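You operate a simulated robot arm through the tools that you are given. There is no shell and no other tool. Be economical: measure what you need, move in short steps, check, and stop when the job is done.

Carry out the task below with a simulated robot arm. There is one attempt and no reset: what you move stays moved.

Task
Fetch the 20 NOV oat bar carton from the cage; relatch the gate.
Fine: stand it on bay C; shut the gate; the cage's levers and other goods stay.
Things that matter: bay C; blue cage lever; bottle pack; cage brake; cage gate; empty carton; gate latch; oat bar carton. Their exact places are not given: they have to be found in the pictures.

It is judged by the outcome, as a careful person would: the job done as asked, and still so three seconds after it is handed in. It fails if anything else is knocked over, pushed out of place, dropped, spilled or broken.

Robot
A 6-joint arm with a two-finger parallel gripper on a trunk, on a base that drives. Base frame: it is fixed to the floor where the robot stands at the start and does not move with it; the origin is under the middle of the robot, x ahead of it, y to its left, z up. Lengths are in mm, angles in rad, forces in N, time in s.
With the tool pointing down near the work surface it reaches from about 360 to 820 mm from the robot's upright axis, wherever it stands. Its first joint turns from -2.897 to 2.897 rad. Places, roughly: bay C [800, 700, 900]; blue cage lever [500, 100, 1300]; bottle pack (18x6x17 cm) [800, -200, 700]; cage brake [300, -400, 1300]; cage gate [500, -200, 600]; gate latch [500, 0, 1000]. Payload 3.91 kg.
Tool frame: the origin (TCP) lies between the finger pads and is the grasp point; the fingertips stand 30 mm ahead of it; z points along the fingers, y is the line along which they close. Largest opening 110 mm; finger width 20, thickness 10; the body of the gripper, 48 by 112 mm, starts 55 mm behind the TCP.
Orientation is told as [roll, pitch, yaw] about the base's x, y, z axes, in that order, counted from this pose: with the fingers straight down and closing along the base's y, the tool's x points along the base's -x, its y along +y and its z along -z.

Tools
- The arm moves only by the tool step_arm. Its argument "deltas" is a list of rows, each a list of 7 numbers: the closure in counts, from 0 (fully open) to 255 (shut), then the shift along the base's x, y, z in mm, then the turn, a rotation vector about the base's x, y, z in rad. In form: [[hand, x, y, z, rx, ry, rz], ...]. A call has 1 to 20 rows; each row shifts and turns the commanded pose from where the row before left it. A row lasts 0.2 s, in which the tool goes at most 50 mm and 0.15 rad; a call with a longer step from one row to the next is refused whole, and so is a gripper value outside its range. Where a pose cannot be reached the arm comes as near as it can. A force on the tool above 80 N (or 10 N above the force at the start of the call, whichever is more), or a blocked arm, ends the call early, and 0.2 s more pass. Each finger travels about 45 mm/s and halts on what it meets, pressing with about 43 N; the grip force reading is that of the motor and also rises with nothing between the fingers. The clock runs only during rows and for 0.2 s after the last one: add rows that do not move to give the fingers time. It gives the time, the measured TCP pose, the force on the tool (base axes), the opening and the grip force at its end, in the units of the frame above (readings bear some noise), with the torque about the TCP (base axes, N m) and any sound that the robot's microphone picked up, and new pictures: "views" is both (left out), scene, wrist or none.
- Cameras (640 x 400 px; columns grow to the right, rows downward): "scene" is now at [8.5, 122.7, 1288.1]; the picture's right is [-0.35, -0.94, 0.00], its down [-0.47, 0.18, -0.86] and it looks along [0.81, -0.31, -0.50] (base axes); focal length 214 px, centre (320, 200). "wrist" rides on the gripper at [77, 7, -114] in the tool frame; the picture's right is [-0.09, 1.00, 0.00], its down [-0.80, -0.07, -0.59] and it looks along [-0.59, -0.05, 0.80] (tool axes); focal length 270 px, centre (320, 200).
- move_column(by): slides the trunk up (or, below 0, down) by that many mm; the arm and the scene camera ride with it, the base frame stays. It gives what a move gives, with no picture.
- drive_base(legs): drives the robot by 1 to 6 legs, each [ahead, turn to the left] in mm and rad, along the robot's own axes; the way and the turn of a leg run together, so that a leg with both is an arc; at most 1500 mm and 3.142 rad a leg. The arm and the cameras ride along, it lands a little off, and it stops where it bumps. It gives what a move gives, and a new picture of the scene camera.
- pan_tilt(pan, tilt): turns the head with the scene camera to pan (to the left, within 2.705 rad either way) and tilt (down, from -0.506 to 1.204), counted from straight ahead of the robot. It gives what a move gives, and a new picture of the scene camera.
- locate(camera, pixels): for up to 12 pixels [column, row] of the newest picture of that camera ("zoom" is the newest enlarged one), the place [x, y, z] in the base frame of the surface seen there, good to about 2 mm. The clock stands still meanwhile.
- close_up(camera, box): a new picture of the part [left, top, right, bottom] of that camera's present view, enlarged. The clock stands still meanwhile.
- job_done(): hands the job in; it is judged then, once.

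Work in short steps. Measure before you move; look again where a grasp or a placing could have gone wrong, and mend it. You have 80 turns and 260 pictures in all, those below and enlarged ones among them. Open the gripper and draw the arm clear of the work before you hand the job in, unless the task says otherwise; then end with one line.

The tools are called after "Call:" as a command line: name --pt "numbers of a row" for each row, then --argument value for the rest, lists and objects as JSON in quotes. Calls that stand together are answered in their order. step_arm: Moves the arm, as the interface text tells. Its arguments: {"type":"object","properties":{"deltas":{"type":"array","items":{"type":"array","items":{"type":"number"}}},"views":{"type":"string","enum":["both","scene","wrist","none"]}},"required":["deltas"]} The other tools are called the same way: move_column (by) slides the trunk up or down; drive_base (legs) drives the base; pan_tilt (pan, tilt) turns the head that bears the scene camera; locate (camera, pixels) gives the place of the surface under pixels of a picture; close_up (camera, box) takes an enlarged picture of a part of a camera's view; job_done () hands the job in.

At the start:

```text
clock: 0.0
tool_pos: [414.3, 119.0, 1125.2]
ee_rot: [-0.001, 0.001, -0.007]
ft_force: [0.1, -1.5, 0.2]
torque: [0.0, -0.01, 0.03]
opening: 109.8
finger_force: 0.1
trunk travel left (down, up): [-225.0, 385.0]
robot x, y, heading: [3.7, 5.8, -0.002]
head pan, tilt: [-0.361, 0.529]
```

scene: 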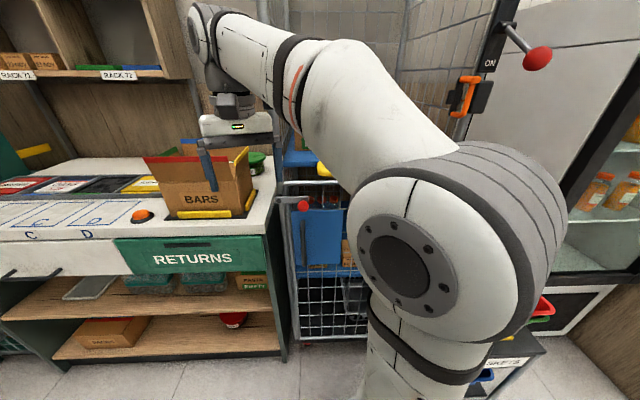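
wrist: 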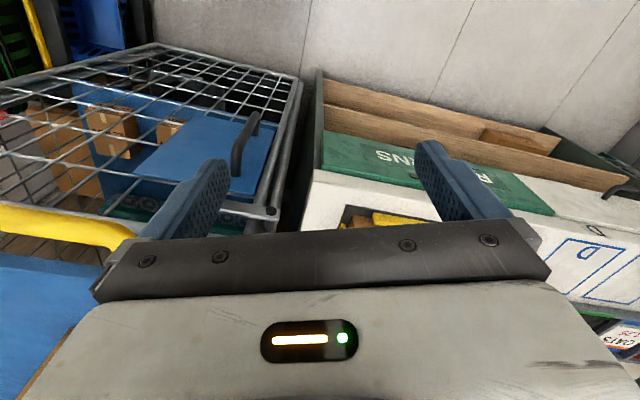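

The arm hides the cage in the scene view, so I pan the head for a wider look around.

Call:
pan_tilt --pan -0.1 --tilt 0.6

Call:
pan_tilt --pan 0.5 --tilt 0.6

Call:
pan_tilt --pan -0.9 --tilt 0.5

```text
clock: 0.8
tool_pos: [414.3, 119.5, 1125.2]
ee_rot: [-0.001, 0.0, -0.006]
ft_force: [0.5, -0.7, 0.1]
torque: [0.01, 0.0, 0.01]
opening: 109.9
finger_force: 0.1
trunk travel left (down, up): [-225.0, 385.0]
robot x, y, heading: [-1.4, 6.9, -0.001]
head pan, tilt: [-0.099, 0.6]
```

scene: 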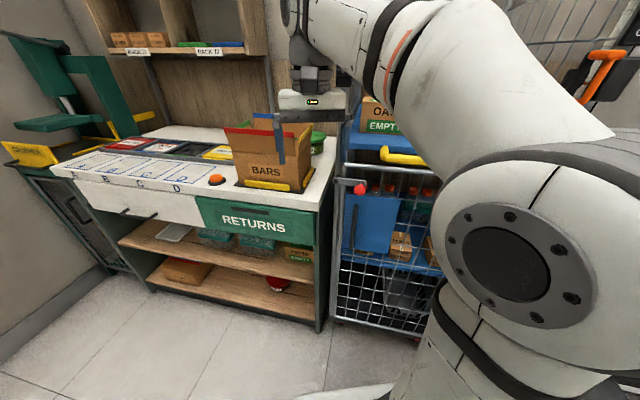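

```text
clock: 1.8
tool_pos: [415.1, 119.4, 1125.2]
ee_rot: [-0.002, 0.001, -0.005]
ft_force: [0.0, 1.0, 0.6]
torque: [0.01, 0.0, 0.0]
opening: 110.1
finger_force: 0.1
trunk travel left (down, up): [-225.0, 385.0]
robot x, y, heading: [2.0, 9.0, -0.001]
head pan, tilt: [0.499, 0.6]
```

scene: 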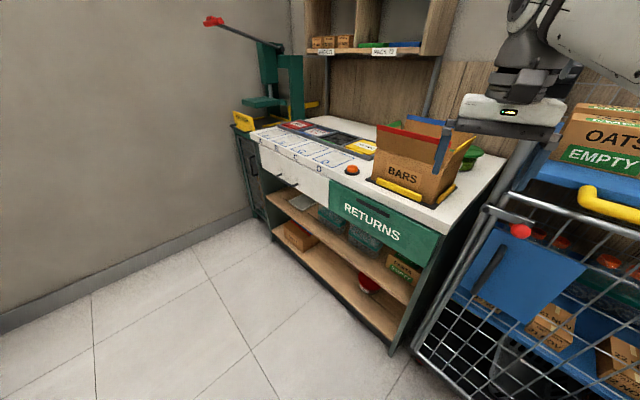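

```text
clock: 3.3
tool_pos: [415.4, 120.2, 1124.8]
ee_rot: [-0.001, -0.001, -0.004]
ft_force: [-0.4, 0.4, 0.2]
torque: [0.01, 0.02, 0.0]
opening: 110.1
finger_force: 0.1
trunk travel left (down, up): [-225.0, 385.0]
robot x, y, heading: [-0.8, 4.8, -0.004]
head pan, tilt: [-0.901, 0.499]
```

scene: 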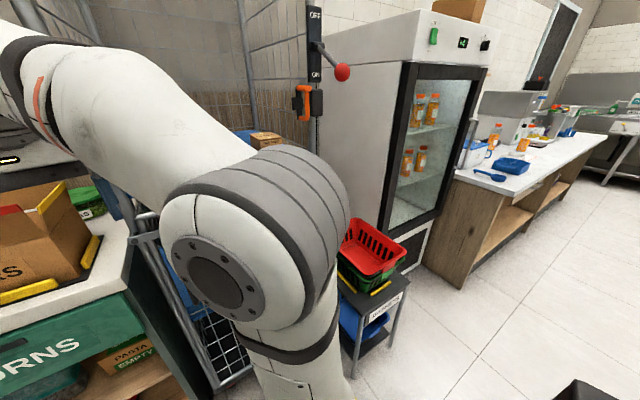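

The cage lies behind the arm. I back off a bit and turn right so the cage is seen to the left of the arm; first I check behind.

Call:
pan_tilt --pan 2.6 --tilt 0.6

Call:
pan_tilt --pan -2.4 --tilt 0.6

Call:
close_up --camera "wrist" --box '[0, 0, 320, 250]'

```text
clock: 6.2
tool_pos: [415.5, 118.7, 1126.2]
ee_rot: [-0.002, 0.0, -0.006]
ft_force: [0.0, -0.7, 0.4]
torque: [0.0, 0.0, 0.01]
opening: 110.0
finger_force: 0.0
trunk travel left (down, up): [-225.0, 385.0]
robot x, y, heading: [1.8, 5.6, -0.001]
head pan, tilt: [2.601, 0.6]
```

scene: 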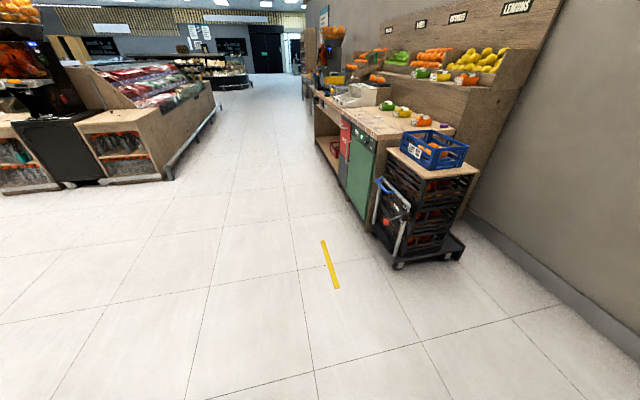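

```text
clock: 10.2
tool_pos: [415.1, 119.7, 1125.9]
ee_rot: [0.001, 0.001, -0.005]
ft_force: [0.0, -0.8, 0.5]
torque: [0.02, 0.01, 0.02]
opening: 110.0
finger_force: 0.2
trunk travel left (down, up): [-225.0, 385.0]
robot x, y, heading: [1.3, 8.7, -0.001]
head pan, tilt: [-2.4, 0.6]
```

scene: 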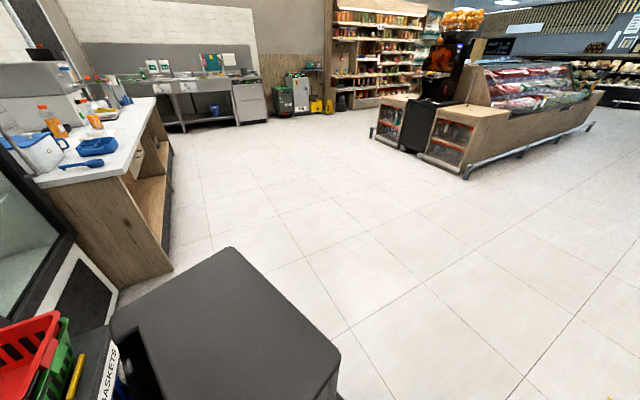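

```text
1.60 times, centred on (160, 125) of wrist
```

zoom: 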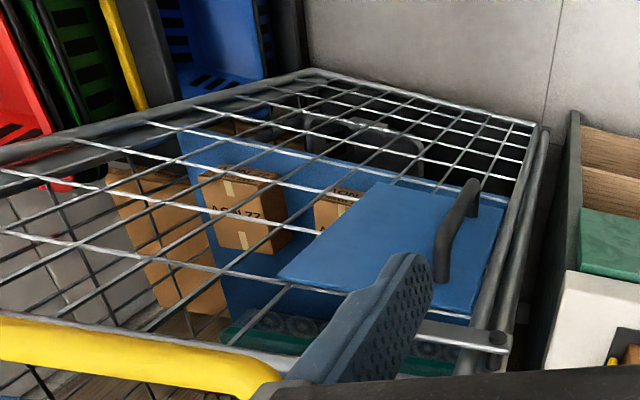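

Clear floor behind. I back up 450 mm and turn right 0.6 rad.

Call:
pan_tilt --pan 0.3 --tilt 0.45

Call:
drive_base --legs '[[-450, 0], [0, -0.6]]'

```text
clock: 12.6
tool_pos: [415.6, 120.1, 1126.9]
ee_rot: [0.0, 0.001, -0.005]
ft_force: [0.6, -0.4, 0.5]
torque: [0.01, 0.0, 0.04]
opening: 110.0
finger_force: 0.1
trunk travel left (down, up): [-225.0, 385.0]
robot x, y, heading: [1.3, 8.2, -0.001]
head pan, tilt: [0.3, 0.45]
```

scene: 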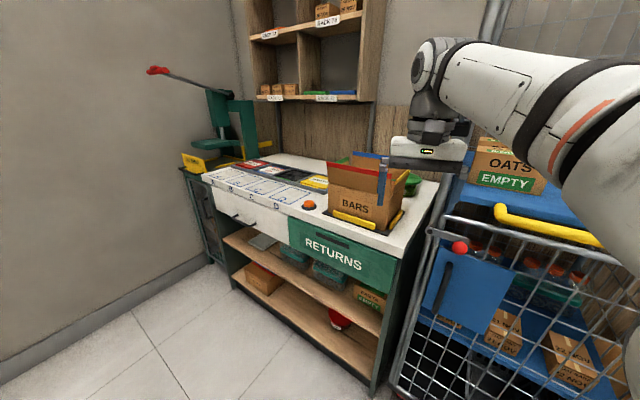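

```text
clock: 16.9
tool_pos: [-38.4, -131.9, 1125.8]
ee_rot: [0.0, 0.001, -0.602]
ft_force: [0.0, 0.4, 0.2]
torque: [-0.01, -0.01, -0.01]
opening: 109.8
finger_force: 0.1
trunk travel left (down, up): [-225.0, 385.0]
robot x, y, heading: [-441.0, 10.0, -0.588]
head pan, tilt: [0.3, 0.45]
```

scene: 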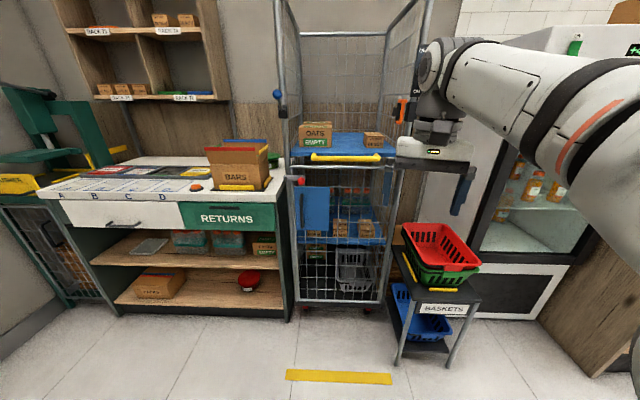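

Very good view. Now enlarge the cage and the counter.

Call:
close_up --camera "scene" --box '[265, 90, 425, 190]'

Call:
close_up --camera "scene" --box '[30, 130, 230, 255]'

Call:
close_up --camera "scene" --box '[275, 160, 435, 320]'

```text
4.00 times, centred on (345, 140) of scene
```

zoom: 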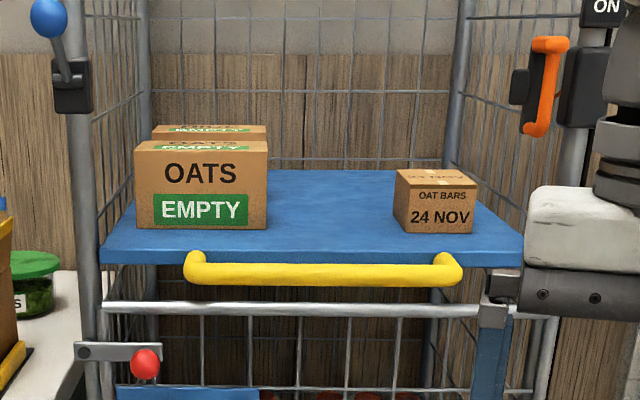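

```text
3.20 times, centred on (130, 192) of scene
```

zoom: 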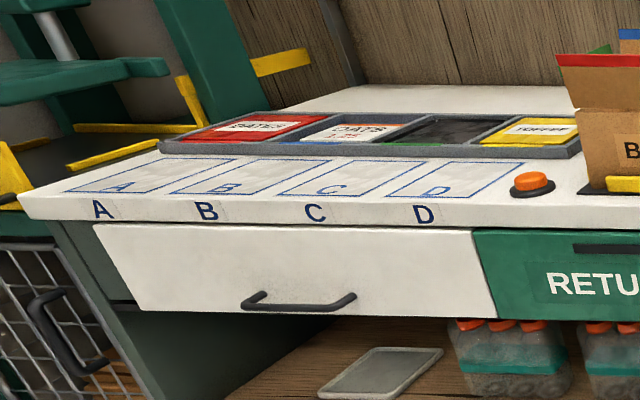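

```text
2.50 times, centred on (355, 240) of scene
```

zoom: 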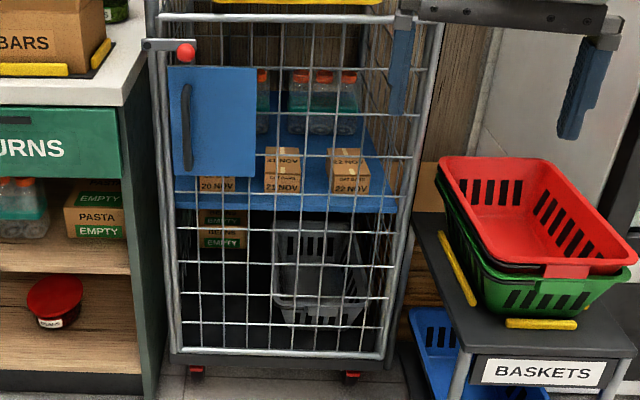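

The 20 NOV carton stands on the lower shelf behind the gate at lower left. I look at the latch, hinge and carton closer and measure.

Call:
close_up --camera "scene" --box '[280, 160, 344, 210]'

Call:
close_up --camera "scene" --box '[300, 205, 396, 265]'

Call:
locate --camera "scene" --pixels '[[302, 181], [293, 178], [305, 203], [305, 187], [329, 187], [329, 231], [292, 170], [383, 167], [300, 300], [380, 302], [313, 155], [340, 200]]'

Call:
locate --camera "zoom" --pixels '[[88, 191], [250, 180], [400, 180], [75, 200], [130, 200]]'

```text
8.00 times, centred on (312, 185) of scene
```

zoom: 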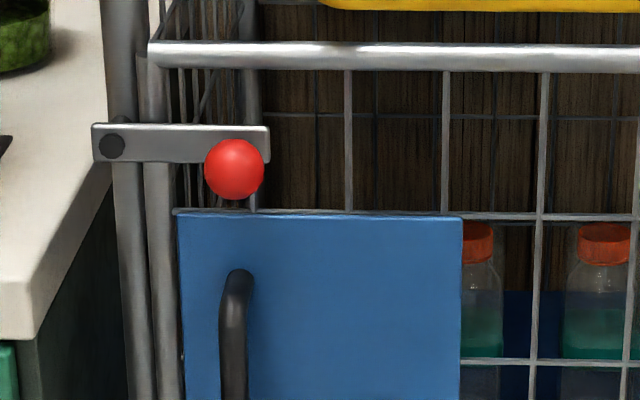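

```text
6.67 times, centred on (348, 235) of scene
```

zoom: 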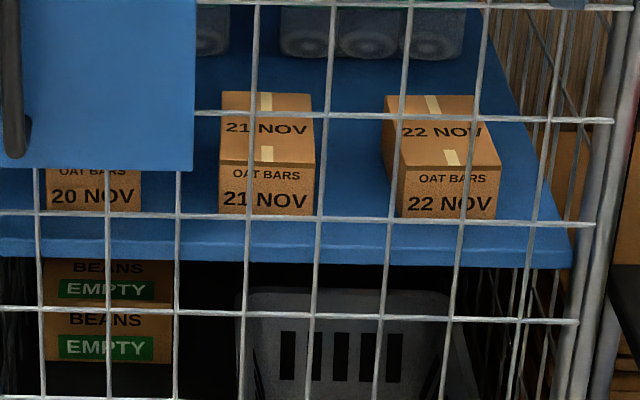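

```text
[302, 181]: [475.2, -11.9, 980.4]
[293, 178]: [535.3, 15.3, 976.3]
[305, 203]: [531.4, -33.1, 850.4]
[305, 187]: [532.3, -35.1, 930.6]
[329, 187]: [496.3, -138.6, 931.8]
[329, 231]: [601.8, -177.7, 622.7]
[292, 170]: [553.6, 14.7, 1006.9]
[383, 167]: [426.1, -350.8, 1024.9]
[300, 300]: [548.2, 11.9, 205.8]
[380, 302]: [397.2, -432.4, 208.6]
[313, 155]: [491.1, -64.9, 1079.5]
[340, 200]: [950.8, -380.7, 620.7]
```

```text
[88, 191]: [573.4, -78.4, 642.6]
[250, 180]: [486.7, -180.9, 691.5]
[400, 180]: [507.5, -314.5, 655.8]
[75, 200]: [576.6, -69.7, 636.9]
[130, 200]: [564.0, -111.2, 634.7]
```

Gate hinges on the right; latch bar with red knob on left. I measure counter, bay C, handle ends, baskets, and the shelf/carton geometry.

Call:
locate --camera "scene" --pixels '[[302, 193], [302, 210], [301, 228], [55, 190], [270, 195], [127, 189], [141, 183], [118, 198], [405, 280], [440, 230], [412, 365], [289, 92]]'

Call:
close_up --camera "scene" --box '[80, 160, 208, 240]'

Call:
locate --camera "zoom" --pixels '[[196, 150], [222, 115], [290, 110], [270, 155], [310, 100], [372, 155], [60, 110], [184, 170], [255, 128], [500, 170], [180, 280], [120, 125]]'

```text
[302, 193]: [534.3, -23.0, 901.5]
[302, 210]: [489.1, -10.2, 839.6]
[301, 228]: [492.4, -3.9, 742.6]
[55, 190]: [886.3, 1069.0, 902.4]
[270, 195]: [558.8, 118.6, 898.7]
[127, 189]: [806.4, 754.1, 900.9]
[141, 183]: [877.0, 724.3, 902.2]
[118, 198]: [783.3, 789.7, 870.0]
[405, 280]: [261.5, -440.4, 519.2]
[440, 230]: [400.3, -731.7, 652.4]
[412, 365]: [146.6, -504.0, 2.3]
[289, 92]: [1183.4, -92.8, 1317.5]
```

```text
5.00 times, centred on (144, 200) of scene
```

zoom: 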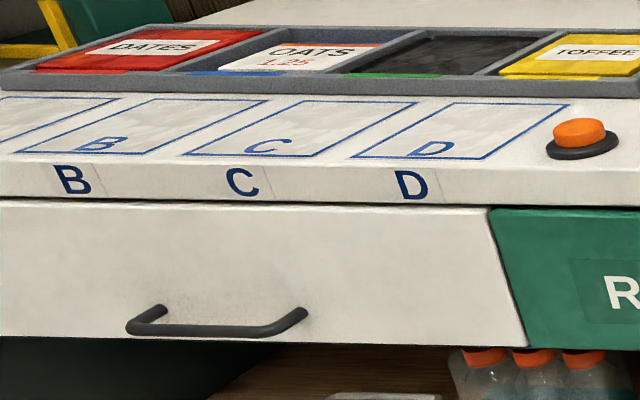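

```text
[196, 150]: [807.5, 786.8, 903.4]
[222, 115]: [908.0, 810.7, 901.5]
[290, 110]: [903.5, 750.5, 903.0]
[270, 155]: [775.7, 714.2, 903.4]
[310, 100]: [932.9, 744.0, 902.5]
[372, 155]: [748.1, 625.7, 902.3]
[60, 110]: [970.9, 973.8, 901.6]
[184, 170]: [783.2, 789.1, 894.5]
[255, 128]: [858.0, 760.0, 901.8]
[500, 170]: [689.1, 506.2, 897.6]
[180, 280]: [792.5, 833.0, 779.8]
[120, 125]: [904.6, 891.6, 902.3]
```

Bay C is centred near (849, 718, 902); counter and cage both face about yaw -0.33. I check the base's own size by looking down at it.

Call:
pan_tilt --pan 0.3 --tilt 1.2

Call:
pan_tilt --pan -2.4 --tilt 0.9

Call:
locate --camera "scene" --pixels '[[320, 290], [230, 150], [300, 380], [120, 250], [60, 380]]'

```text
clock: 18.0
tool_pos: [-37.4, -132.2, 1126.3]
ee_rot: [0.0, -0.002, -0.603]
ft_force: [-0.8, 0.3, -0.2]
torque: [0.01, -0.03, 0.01]
opening: 110.1
finger_force: 0.1
trunk travel left (down, up): [-225.0, 385.0]
robot x, y, heading: [-439.8, 8.8, -0.588]
head pan, tilt: [0.3, 1.201]
```

scene: 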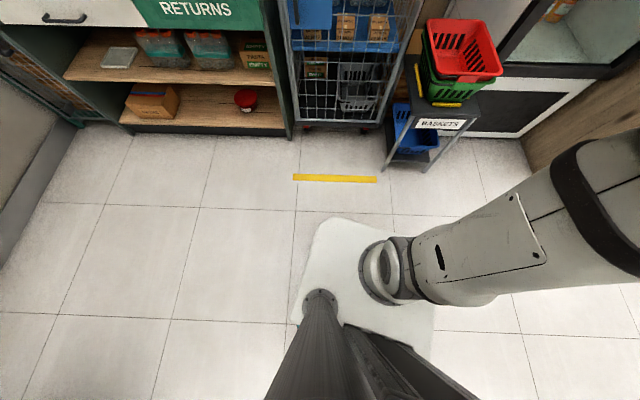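

```text
clock: 20.4
tool_pos: [-37.8, -131.1, 1126.3]
ee_rot: [0.0, -0.001, -0.6]
ft_force: [-0.7, 0.1, -0.1]
torque: [-0.02, 0.01, 0.02]
opening: 110.0
finger_force: 0.0
trunk travel left (down, up): [-225.0, 385.0]
robot x, y, heading: [-440.5, 9.2, -0.588]
head pan, tilt: [-2.4, 0.901]
```

scene: 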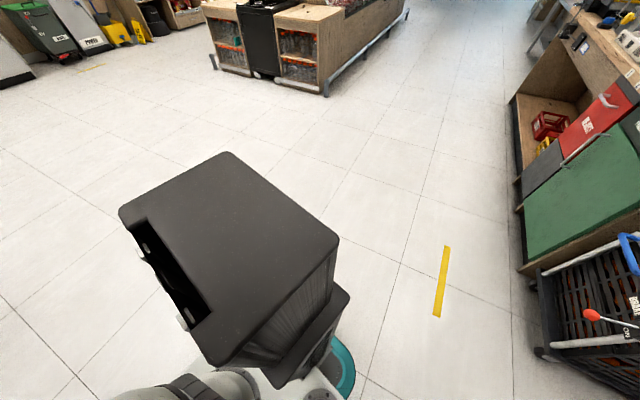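

```text
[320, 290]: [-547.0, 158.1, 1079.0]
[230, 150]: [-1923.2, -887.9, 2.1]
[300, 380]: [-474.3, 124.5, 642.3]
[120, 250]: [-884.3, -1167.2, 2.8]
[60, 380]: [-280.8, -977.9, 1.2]
```

The base is moderate and the plan is clear: work from about (0, 250) heading -0.45, flip the latch, pull the gate by its handle, then swing it wider. I drive there.

Call:
drive_base --legs '[[0, 1.087], [500, 0], [0, -0.95]]'

Call:
pan_tilt --pan -0.1 --tilt 0.6

```text
clock: 28.5
tool_pos: [417.9, 155.0, 1126.2]
ee_rot: [-0.001, 0.001, -0.475]
ft_force: [0.0, 0.1, -0.5]
torque: [0.01, 0.01, 0.0]
opening: 110.0
finger_force: 0.2
trunk travel left (down, up): [-225.0, 385.0]
robot x, y, heading: [3.1, 260.0, -0.448]
head pan, tilt: [-2.4, 0.901]
```

scene: 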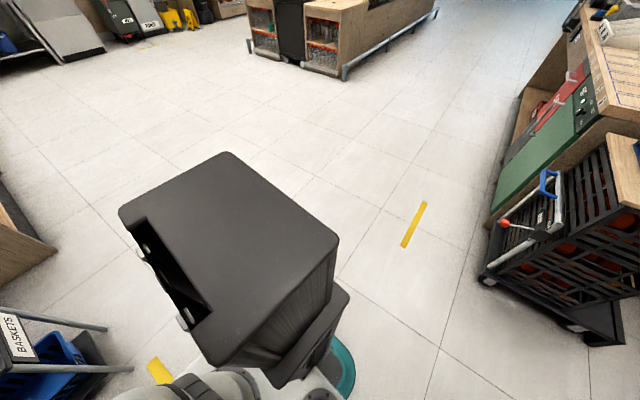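

```text
clock: 30.6
tool_pos: [418.0, 156.1, 1125.1]
ee_rot: [0.001, 0.001, -0.475]
ft_force: [0.2, -0.1, 0.3]
torque: [0.01, 0.03, 0.0]
opening: 109.9
finger_force: 0.1
trunk travel left (down, up): [-225.0, 385.0]
robot x, y, heading: [3.7, 256.2, -0.454]
head pan, tilt: [-0.099, 0.6]
```

scene: 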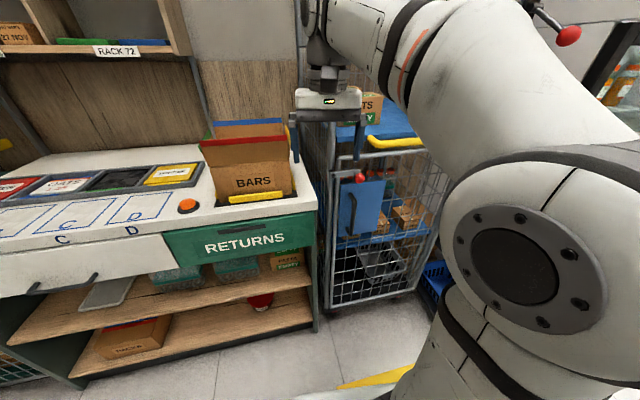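

Now at (4, 256). I take a close-up of the latch and measure it.

Call:
close_up --camera "scene" --box '[320, 155, 400, 205]'

Call:
locate --camera "zoom" --pixels '[[320, 178], [310, 165], [240, 160], [355, 160], [340, 150]]'

Call:
locate --camera "scene" --pixels '[[360, 177], [352, 200], [353, 230], [333, 173], [340, 174], [425, 150], [338, 300], [320, 130], [405, 137], [330, 250]]'

```text
8.00 times, centred on (360, 180) of scene
```

zoom: 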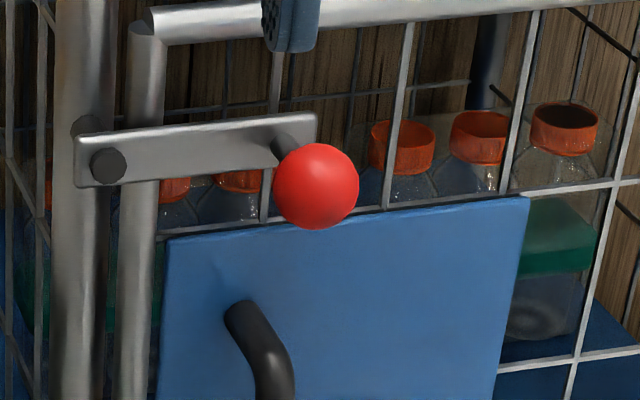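

```text
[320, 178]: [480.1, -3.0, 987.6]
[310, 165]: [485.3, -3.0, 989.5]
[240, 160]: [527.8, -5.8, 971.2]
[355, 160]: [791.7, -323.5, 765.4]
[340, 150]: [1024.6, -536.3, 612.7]
```

```text
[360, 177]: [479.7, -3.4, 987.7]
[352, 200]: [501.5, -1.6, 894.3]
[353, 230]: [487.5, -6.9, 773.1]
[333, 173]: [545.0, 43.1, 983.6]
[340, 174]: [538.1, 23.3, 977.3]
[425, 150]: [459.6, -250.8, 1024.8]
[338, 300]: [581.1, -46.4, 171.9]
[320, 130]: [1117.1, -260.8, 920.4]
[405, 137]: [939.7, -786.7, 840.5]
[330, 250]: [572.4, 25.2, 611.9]
```

Knob centre is about (489, -12, 979), pivot about (542, 40, 978), so the bar should flip up. I pitch the tool to horizontal and bring it in front of the knob.

Call:
step_arm --pt "0 -1.6 -11 -13.4 -0.0652 -0.127 0" --pt "0 -1.6 -11 -13.4 -0.0652 -0.127 0" --pt "0 -1.6 -11 -13.4 -0.0652 -0.127 0" --pt "0 -1.6 -11 -13.4 -0.0652 -0.127 0" --pt "0 -1.6 -11 -13.4 -0.0652 -0.127 0" --pt "0 -1.6 -11 -13.4 -0.0652 -0.127 0" --pt "0 -1.6 -11 -13.4 -0.0652 -0.127 0" --pt "0 -1.6 -11 -13.4 -0.0652 -0.127 0" --pt "0 -1.6 -11 -13.4 -0.0652 -0.127 0" --pt "0 -1.6 -11 -13.4 -0.0652 -0.127 0" --pt "0 -1.6 -11 -13.4 -0.0652 -0.127 0" --pt "0 0 0 0 0 0 0"

```text
clock: 33.2
tool_pos: [414.9, 32.5, 996.0]
ee_rot: [0.019, -1.502, -0.48]
ft_force: [0.2, -0.1, -0.3]
torque: [-0.03, 0.02, 0.02]
opening: 110.2
finger_force: 0.0
out of reach, approached as far as the arm can: row 9, 11
trunk travel left (down, up): [-225.0, 385.0]
robot x, y, heading: [7.6, 260.6, -0.448]
head pan, tilt: [-0.099, 0.6]
```

scene: 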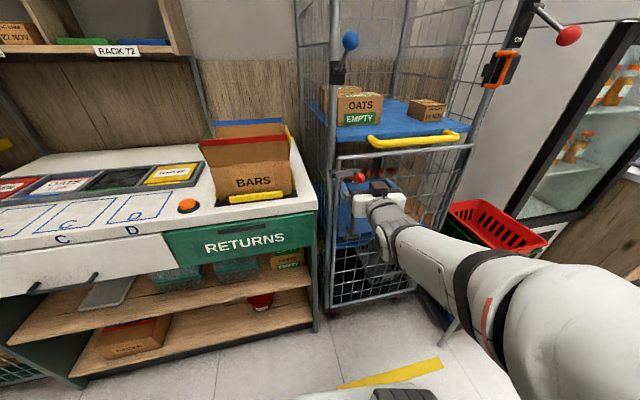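
wrist: 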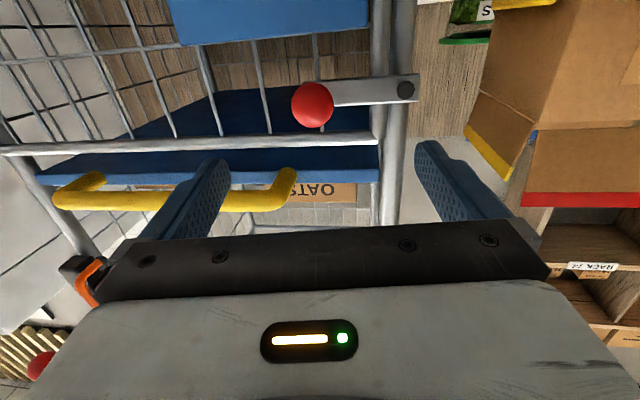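

The knob sits ahead in the wrist view at (312, 105). I advance most of the way and check alignment.

Call:
step_arm --pt "0 10 -6 -8 0 0 0" --pt "0 15 -9 -9 0 0 0" --pt "0 15 -9 0 0 0 0" --pt "0 0 0 0 0 0 0"

Call:
locate --camera "wrist" --pixels '[[312, 105], [405, 90], [340, 92]]'

Call:
close_up --camera "scene" --box '[310, 140, 438, 220]'

```text
clock: 34.2
tool_pos: [456.5, 9.7, 981.0]
ee_rot: [0.016, -1.509, -0.473]
ft_force: [0.3, 0.2, -0.2]
torque: [-0.01, -0.01, -0.01]
opening: 110.0
finger_force: 0.1
trunk travel left (down, up): [-225.0, 385.0]
robot x, y, heading: [5.6, 260.4, -0.457]
head pan, tilt: [-0.099, 0.6]
```

scene: 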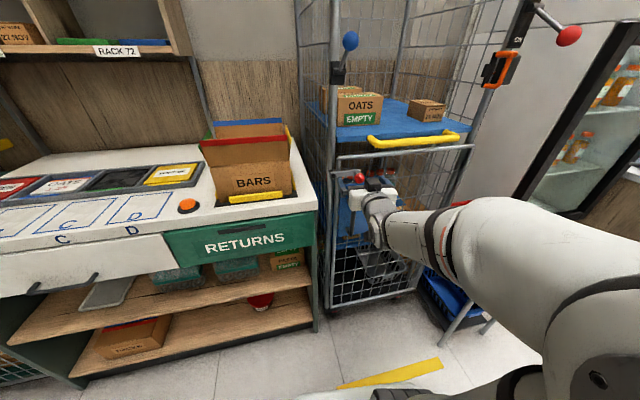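
wrist: 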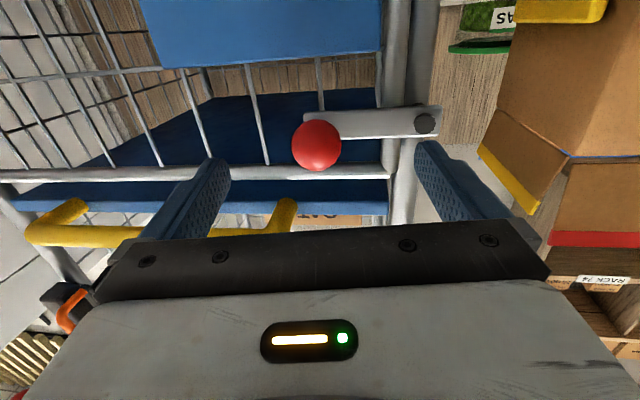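

```text
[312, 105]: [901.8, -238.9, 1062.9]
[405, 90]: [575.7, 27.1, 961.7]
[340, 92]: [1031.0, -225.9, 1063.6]
```

```text
5.00 times, centred on (374, 180) of scene
```

zoom: 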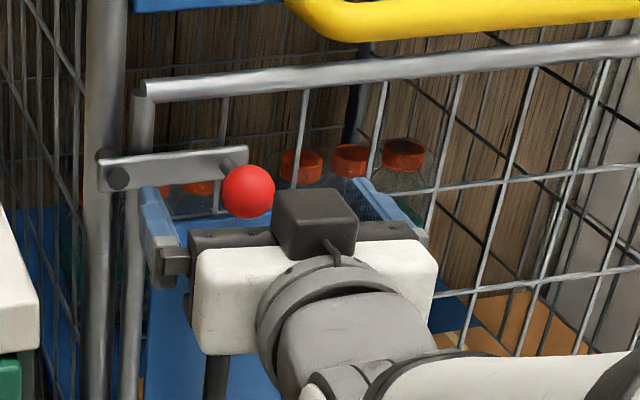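

Alignment looks near; I locate the knob in the new wrist image.

Call:
locate --camera "wrist" --pixels '[[316, 145], [300, 145], [316, 160], [425, 123], [360, 122]]'

```text
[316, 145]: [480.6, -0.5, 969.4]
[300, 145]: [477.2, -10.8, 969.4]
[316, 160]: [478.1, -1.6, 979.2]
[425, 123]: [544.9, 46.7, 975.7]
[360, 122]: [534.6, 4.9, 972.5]
```

Knob centre ≈ (490, -8, 978). I advance 33 mm and close on it.

Call:
step_arm --pt "0 15 -8 -1.5 0 0 0" --pt "0 14.5 -7.5 -1.5 0 0 0" --pt "0 0 0 0 0 0 0"

Call:
step_arm --pt "255 0 0 0 0 0 0" --pt "255 0 0 0 0 0 0" --pt "255 0 0 0 0 0 0" --pt "255 0 0 0 0 0 0" --pt "255 0 0 0 0 0 0" --pt "255 0 0 0 0 0 0"

```text
clock: 35.0
tool_pos: [485.9, -6.0, 979.8]
ee_rot: [0.012, -1.506, -0.47]
ft_force: [-0.4, 0.0, 0.4]
torque: [0.01, 0.02, -0.02]
opening: 110.0
finger_force: 0.1
trunk travel left (down, up): [-225.0, 385.0]
robot x, y, heading: [3.0, 258.6, -0.451]
head pan, tilt: [-0.099, 0.6]
```

scene: 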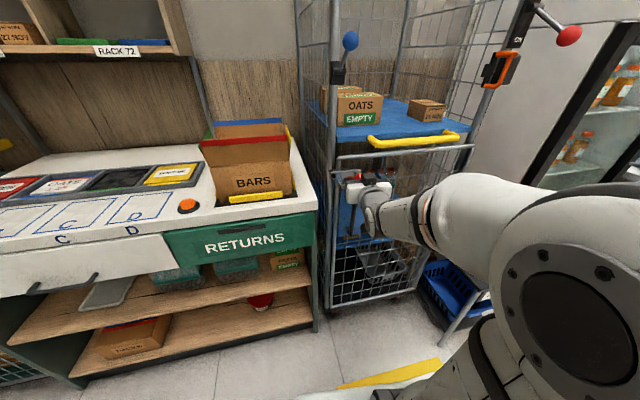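
wrist: 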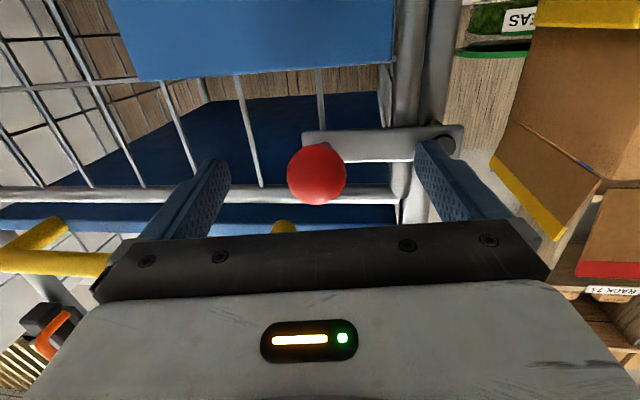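

```text
clock: 36.4
tool_pos: [484.8, -6.3, 979.3]
ee_rot: [0.043, -1.507, -0.499]
ft_force: [-5.0, -11.4, 0.3]
torque: [-0.01, 0.08, -0.26]
opening: 31.7
finger_force: 44.8
trunk travel left (down, up): [-225.0, 385.0]
robot x, y, heading: [5.6, 261.1, -0.451]
head pan, tilt: [-0.099, 0.6]
```

scene: 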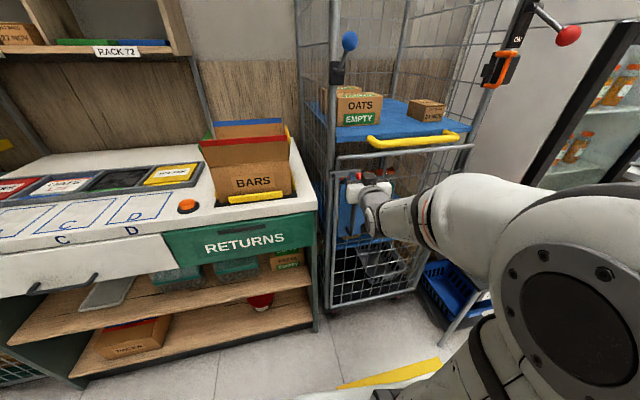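
wrist: 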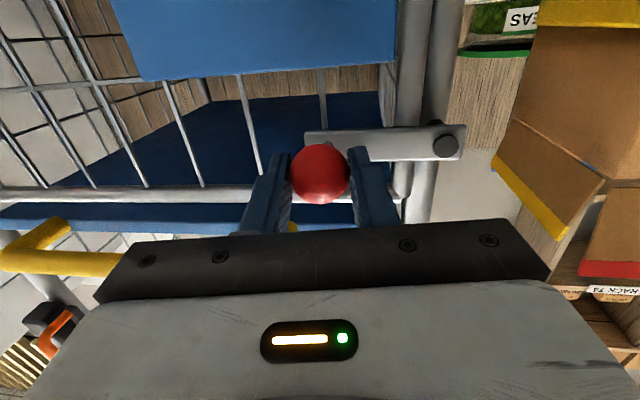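

Knob gripped (31.7 mm). I lift it along the arc around the pivot, first 45°.

Call:
step_arm --pt "255 0.75 2.2 17.6 0 0 0" --pt "255 2.2 6.4 16.4 0 0 0" --pt "255 3.5 10.2 14.1 0 0 0"

```text
clock: 37.2
tool_pos: [489.9, 13.3, 1032.5]
ee_rot: [0.065, -1.515, -0.523]
ft_force: [-7.2, -19.3, 14.7]
torque: [-0.78, -1.0, -0.15]
opening: 31.4
finger_force: 44.6
trunk travel left (down, up): [-225.0, 385.0]
robot x, y, heading: [6.1, 256.6, -0.451]
head pan, tilt: [-0.099, 0.6]
```

scene: 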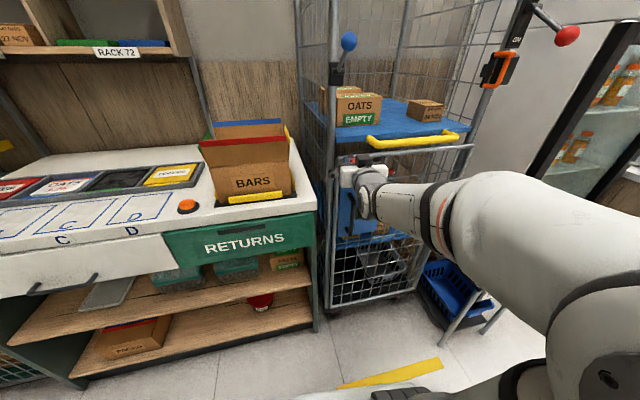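
wrist: 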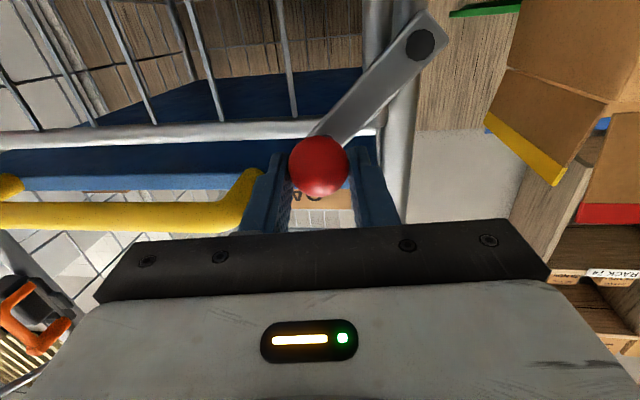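

It rotates nicely. Continue past vertical to about 115°.

Call:
step_arm --pt "255 4.6 13.3 10.8 0 0 0" --pt "255 5.3 15.5 6.8 0 0 0" --pt "255 5.7 16.6 2.3 0 0 0" --pt "255 5.7 16.6 -2.3 0 0 0"

```text
clock: 38.3
tool_pos: [505.3, 61.9, 1045.0]
ee_rot: [0.266, -1.513, -0.749]
ft_force: [-19.0, -43.3, -4.8]
torque: [-0.55, -0.91, -0.56]
opening: 31.4
finger_force: 44.8
trunk travel left (down, up): [-225.0, 385.0]
robot x, y, heading: [7.4, 256.7, -0.449]
head pan, tilt: [-0.099, 0.6]
stopped in row 4: the force on the tool passed its limit (the readings are from after the stop); the commanded pose is now the measured one
```

scene: 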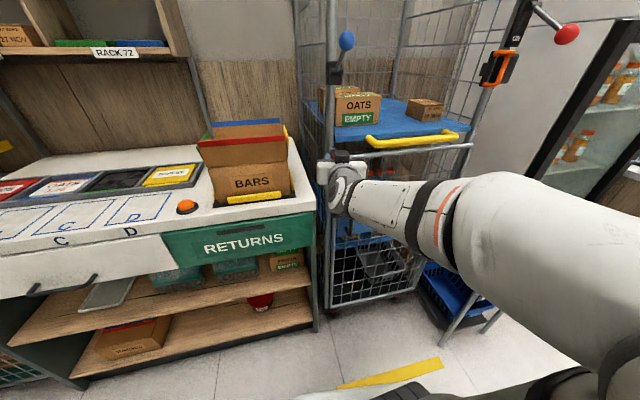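
wrist: 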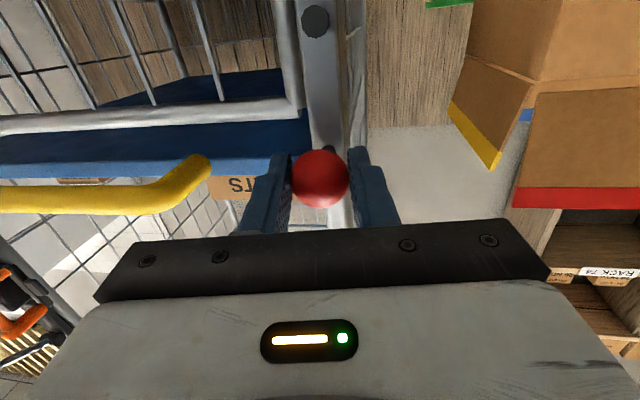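

The bar is about vertical and seems at its stop. I release slowly and check whether it stays up.

Call:
step_arm --pt "150 0 0 0 0 0 0" --pt "100 0 0 0 0 0 0" --pt "60 0 0 0 0 0 0" --pt "60 0 0 0 0 0 0"

```text
clock: 39.3
tool_pos: [510.5, 68.9, 1046.3]
ee_rot: [0.12, -1.512, -0.595]
ft_force: [0.8, -0.6, 0.2]
torque: [0.0, -0.04, -0.01]
opening: 84.1
finger_force: 0.0
trunk travel left (down, up): [-225.0, 385.0]
robot x, y, heading: [5.7, 256.1, -0.451]
head pan, tilt: [-0.099, 0.6]
```

scene: 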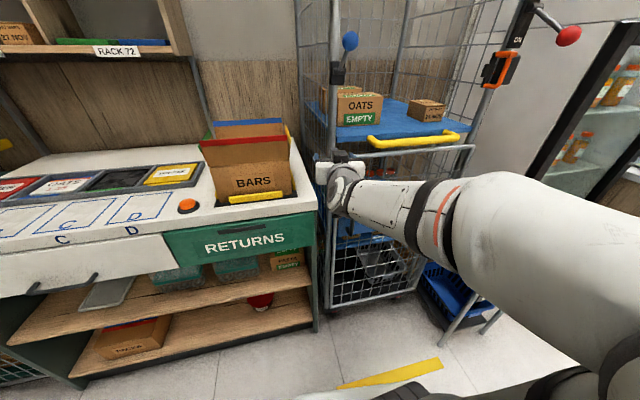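
wrist: 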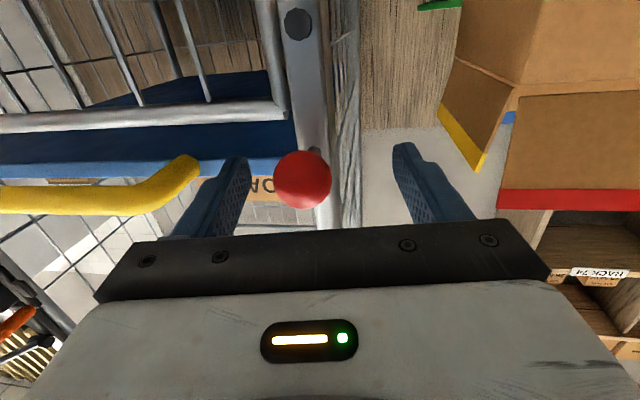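

The latch stays up, leaning past vertical. I retreat and go down in front of the gate handle (~(491, -10), z 743–895).

Call:
step_arm --pt "60 -27 14 0 0 0 0" --pt "60 -27 14 0 0 0 0" --pt "60 -26 13 0 0 0 0" --pt "60 -5 -15 -43 0 0 0" --pt "60 -5 -15 -43 0 0 0" --pt "60 -5 -15 -43 0 0 0" --pt "60 -5 -15 -43 0 0 0" --pt "60 -5 -15 -43 0 0 0" --pt "60 0 0 0 0 0 0"

```text
clock: 41.3
tool_pos: [482.3, 3.3, 889.4]
ee_rot: [0.13, -1.508, -0.603]
ft_force: [-0.1, 0.1, 0.7]
torque: [-0.01, -0.02, 0.01]
opening: 84.1
finger_force: 0.0
out of reach, approached as far as the arm can: row 4, 5, 6, 7, 8
trunk travel left (down, up): [-225.0, 385.0]
robot x, y, heading: [7.2, 257.0, -0.45]
head pan, tilt: [-0.099, 0.6]
```

scene: 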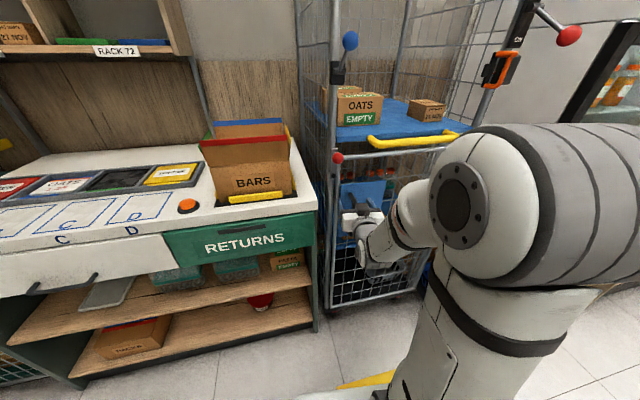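
wrist: 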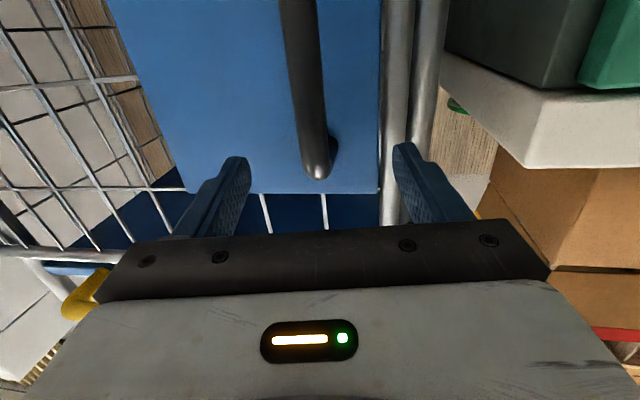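

The arm is at its near limit here, so I back the base 150 mm (straight off the handle), then lower the trunk so the arm works at a comfortable height.

Call:
drive_base --legs '[[-150, 0]]'

Call:
move_column --by -200

Call:
step_arm --pt "60 0 0 30 0 0 0" --pt "60 0 0 35 0 0 0" --pt "60 0 0 35 0 0 0" --pt "60 0 0 30 0 0 0" --pt "60 0 0 0 0 0 0"

```text
clock: 42.6
tool_pos: [347.2, 70.4, 889.1]
ee_rot: [0.119, -1.509, -0.594]
ft_force: [-0.7, -0.3, -0.7]
torque: [0.0, 0.01, -0.01]
opening: 84.2
finger_force: 0.1
trunk travel left (down, up): [-225.0, 385.0]
robot x, y, heading: [-131.6, 326.8, -0.449]
head pan, tilt: [-0.099, 0.6]
```

scene: 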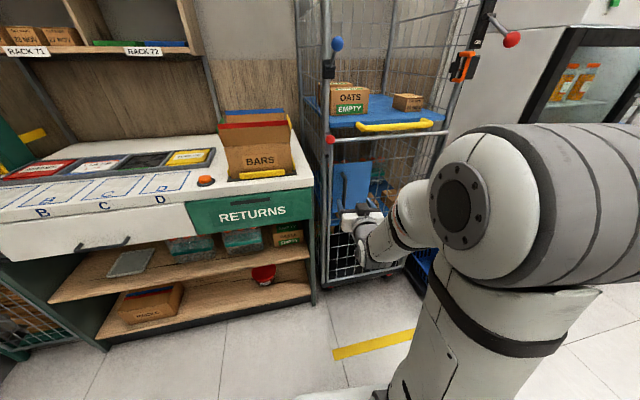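

```text
clock: 44.8
tool_pos: [347.0, 69.5, 688.7]
ee_rot: [0.121, -1.509, -0.596]
ft_force: [-1.3, -0.2, 0.3]
torque: [0.02, 0.0, -0.02]
opening: 84.0
finger_force: 0.1
trunk travel left (down, up): [-25.0, 585.0]
robot x, y, heading: [-131.4, 324.1, -0.448]
head pan, tilt: [-0.099, 0.6]
```

```text
clock: 46.0
tool_pos: [346.8, 68.4, 820.2]
ee_rot: [0.125, -1.511, -0.597]
ft_force: [0.3, 0.3, -0.1]
torque: [0.01, 0.03, 0.0]
opening: 84.5
finger_force: 0.0
trunk travel left (down, up): [-25.0, 585.0]
robot x, y, heading: [-131.4, 325.5, -0.45]
head pan, tilt: [-0.099, 0.6]
```

scene: 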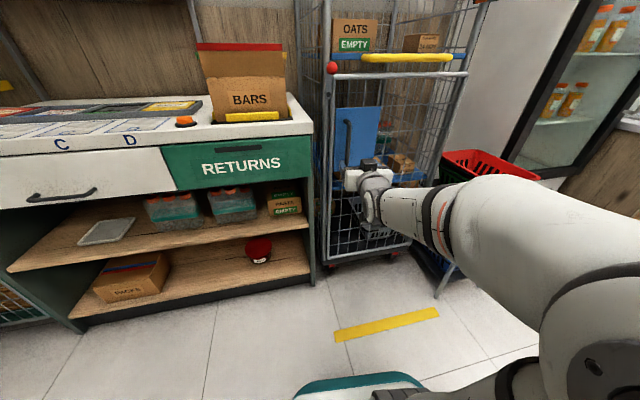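
wrist: 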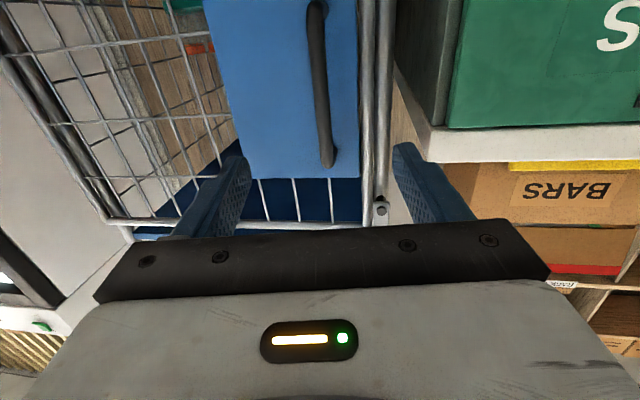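

Comfortable pose now. I measure the handle from the wrist view.

Call:
locate --camera "wrist" --pixels '[[318, 40], [321, 90], [325, 140], [328, 160], [300, 100]]'

```text
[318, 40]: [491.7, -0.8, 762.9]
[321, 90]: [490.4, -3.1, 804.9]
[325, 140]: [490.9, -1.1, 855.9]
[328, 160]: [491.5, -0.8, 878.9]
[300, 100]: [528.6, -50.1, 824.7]
```

Bar axis ≈ (497, -5). I advance to it and close.

Call:
step_arm --pt "60 40 -19.5 0 0 0 0" --pt "60 40 -19.5 0 0 0 0" --pt "60 40 -19.5 0 0 0 0" --pt "60 27 -13.5 0 0 0 0" --pt "60 0 0 0 0 0 0" --views "wrist"

Call:
step_arm --pt "255 0 0 0 0 0 0" --pt "255 0 0 0 0 0 0" --pt "255 0 0 0 0 0 0" --pt "255 0 0 0 0 0 0" --pt "255 0 0 0 0 0 0" --pt "255 0 0 0 0 0 0"

```text
clock: 47.2
tool_pos: [494.9, -1.9, 819.9]
ee_rot: [0.118, -1.512, -0.593]
ft_force: [-0.2, -0.1, 1.2]
torque: [0.01, 0.0, 0.03]
opening: 84.4
finger_force: 0.1
trunk travel left (down, up): [-25.0, 585.0]
robot x, y, heading: [-127.4, 323.3, -0.452]
head pan, tilt: [-0.099, 0.6]
```

wrist: 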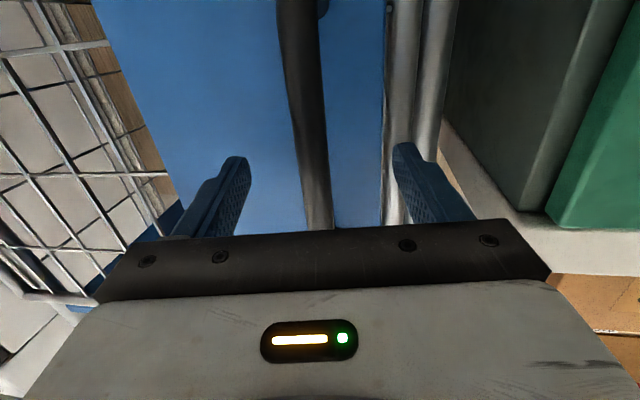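

```text
clock: 48.6
tool_pos: [493.4, -4.9, 820.0]
ee_rot: [0.129, -1.51, -0.604]
ft_force: [-6.5, -14.7, 0.7]
torque: [-0.73, 0.49, -0.13]
opening: 15.8
finger_force: 44.8
trunk travel left (down, up): [-25.0, 585.0]
robot x, y, heading: [-130.4, 326.3, -0.447]
head pan, tilt: [-0.099, 0.6]
```

scene: 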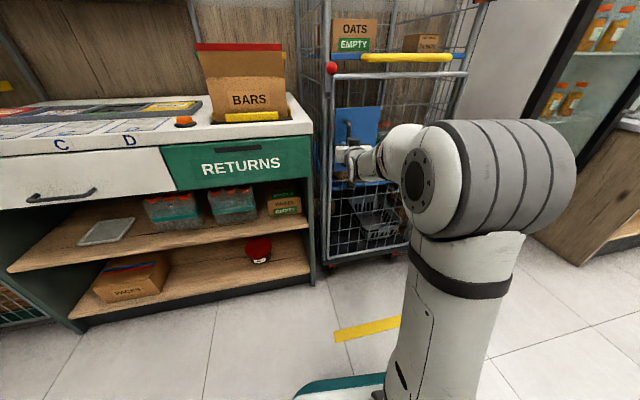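
wrist: 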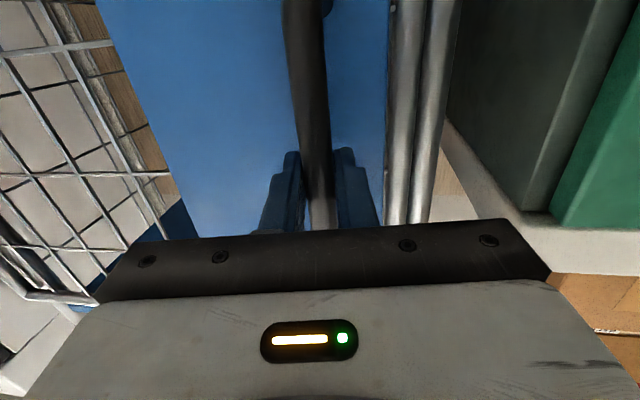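

Handle gripped (15.8 mm). I start pulling along the hinge arc with yaw following.

Call:
step_arm --pt "255 -20 3.2 0 0 0 0.05" --pt "255 -20 2.6 0 0 0 0.05" --pt "255 -20 1.2 0 0 0 0.05" --pt "255 -20 0.6 0 0 0 0.05"

```text
clock: 49.6
tool_pos: [413.1, 5.1, 818.7]
ee_rot: [0.113, -1.51, -0.385]
ft_force: [0.2, 0.6, 3.3]
torque: [-0.71, 0.7, -0.11]
opening: 15.9
finger_force: 45.0
trunk travel left (down, up): [-25.0, 585.0]
robot x, y, heading: [-131.3, 324.7, -0.453]
head pan, tilt: [-0.099, 0.6]
```

scene: 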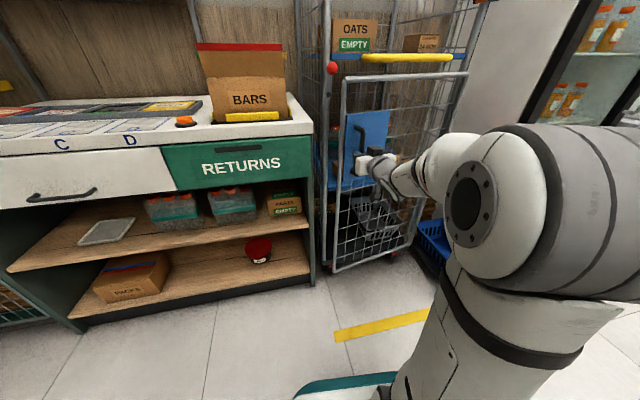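
wrist: 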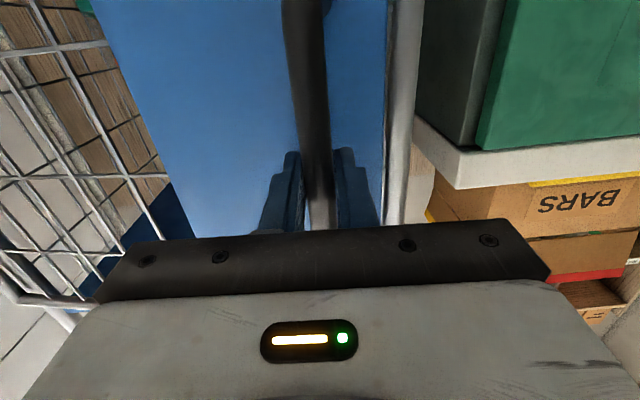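

The gate follows with hardly any force. Continue to 0.7 rad.

Call:
step_arm --pt "255 -20.1 -0.6 0 0 0 0.05" --pt "255 -20.1 -1.6 0 0 0 0.05" --pt "255 -20 -2.6 0 0 0 0.05" --pt "255 -19.8 -3.6 0 0 0 0.05" --pt "255 -19.6 -4.6 0 0 0 0.05" --pt "255 -19.3 -5.5 0 0 0 0.05" --pt "255 -19 -6.6 0 0 0 0.05" --pt "255 -18.7 -7.5 0 0 0 0.05" --pt "255 -18.3 -8.4 0 0 0 0.05" --pt "255 -17.9 -9.3 0 0 0 0.05"

```text
clock: 51.3
tool_pos: [267.6, -15.6, 819.7]
ee_rot: [0.082, -1.51, 0.033]
ft_force: [-6.2, 26.0, 2.5]
torque: [-0.74, -0.77, 0.3]
opening: 15.8
finger_force: 44.8
trunk travel left (down, up): [-25.0, 585.0]
robot x, y, heading: [-131.1, 322.1, -0.447]
head pan, tilt: [-0.099, 0.6]
stopped in row 8: the force on the tool passed its limit (the readings are from after the stop); the commanded pose is now the measured one
```

scene: 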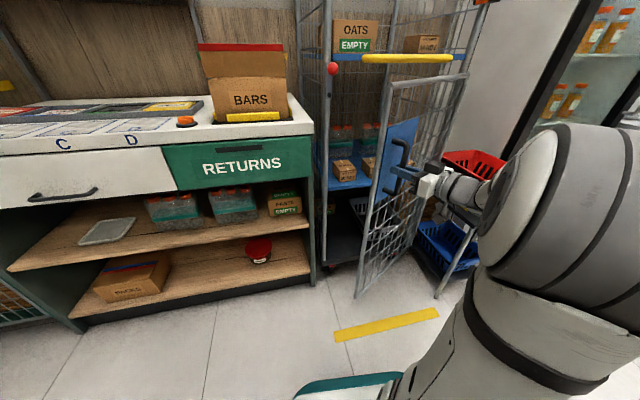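
wrist: 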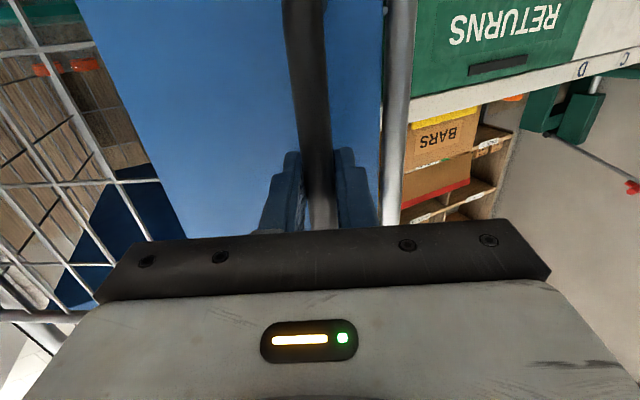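

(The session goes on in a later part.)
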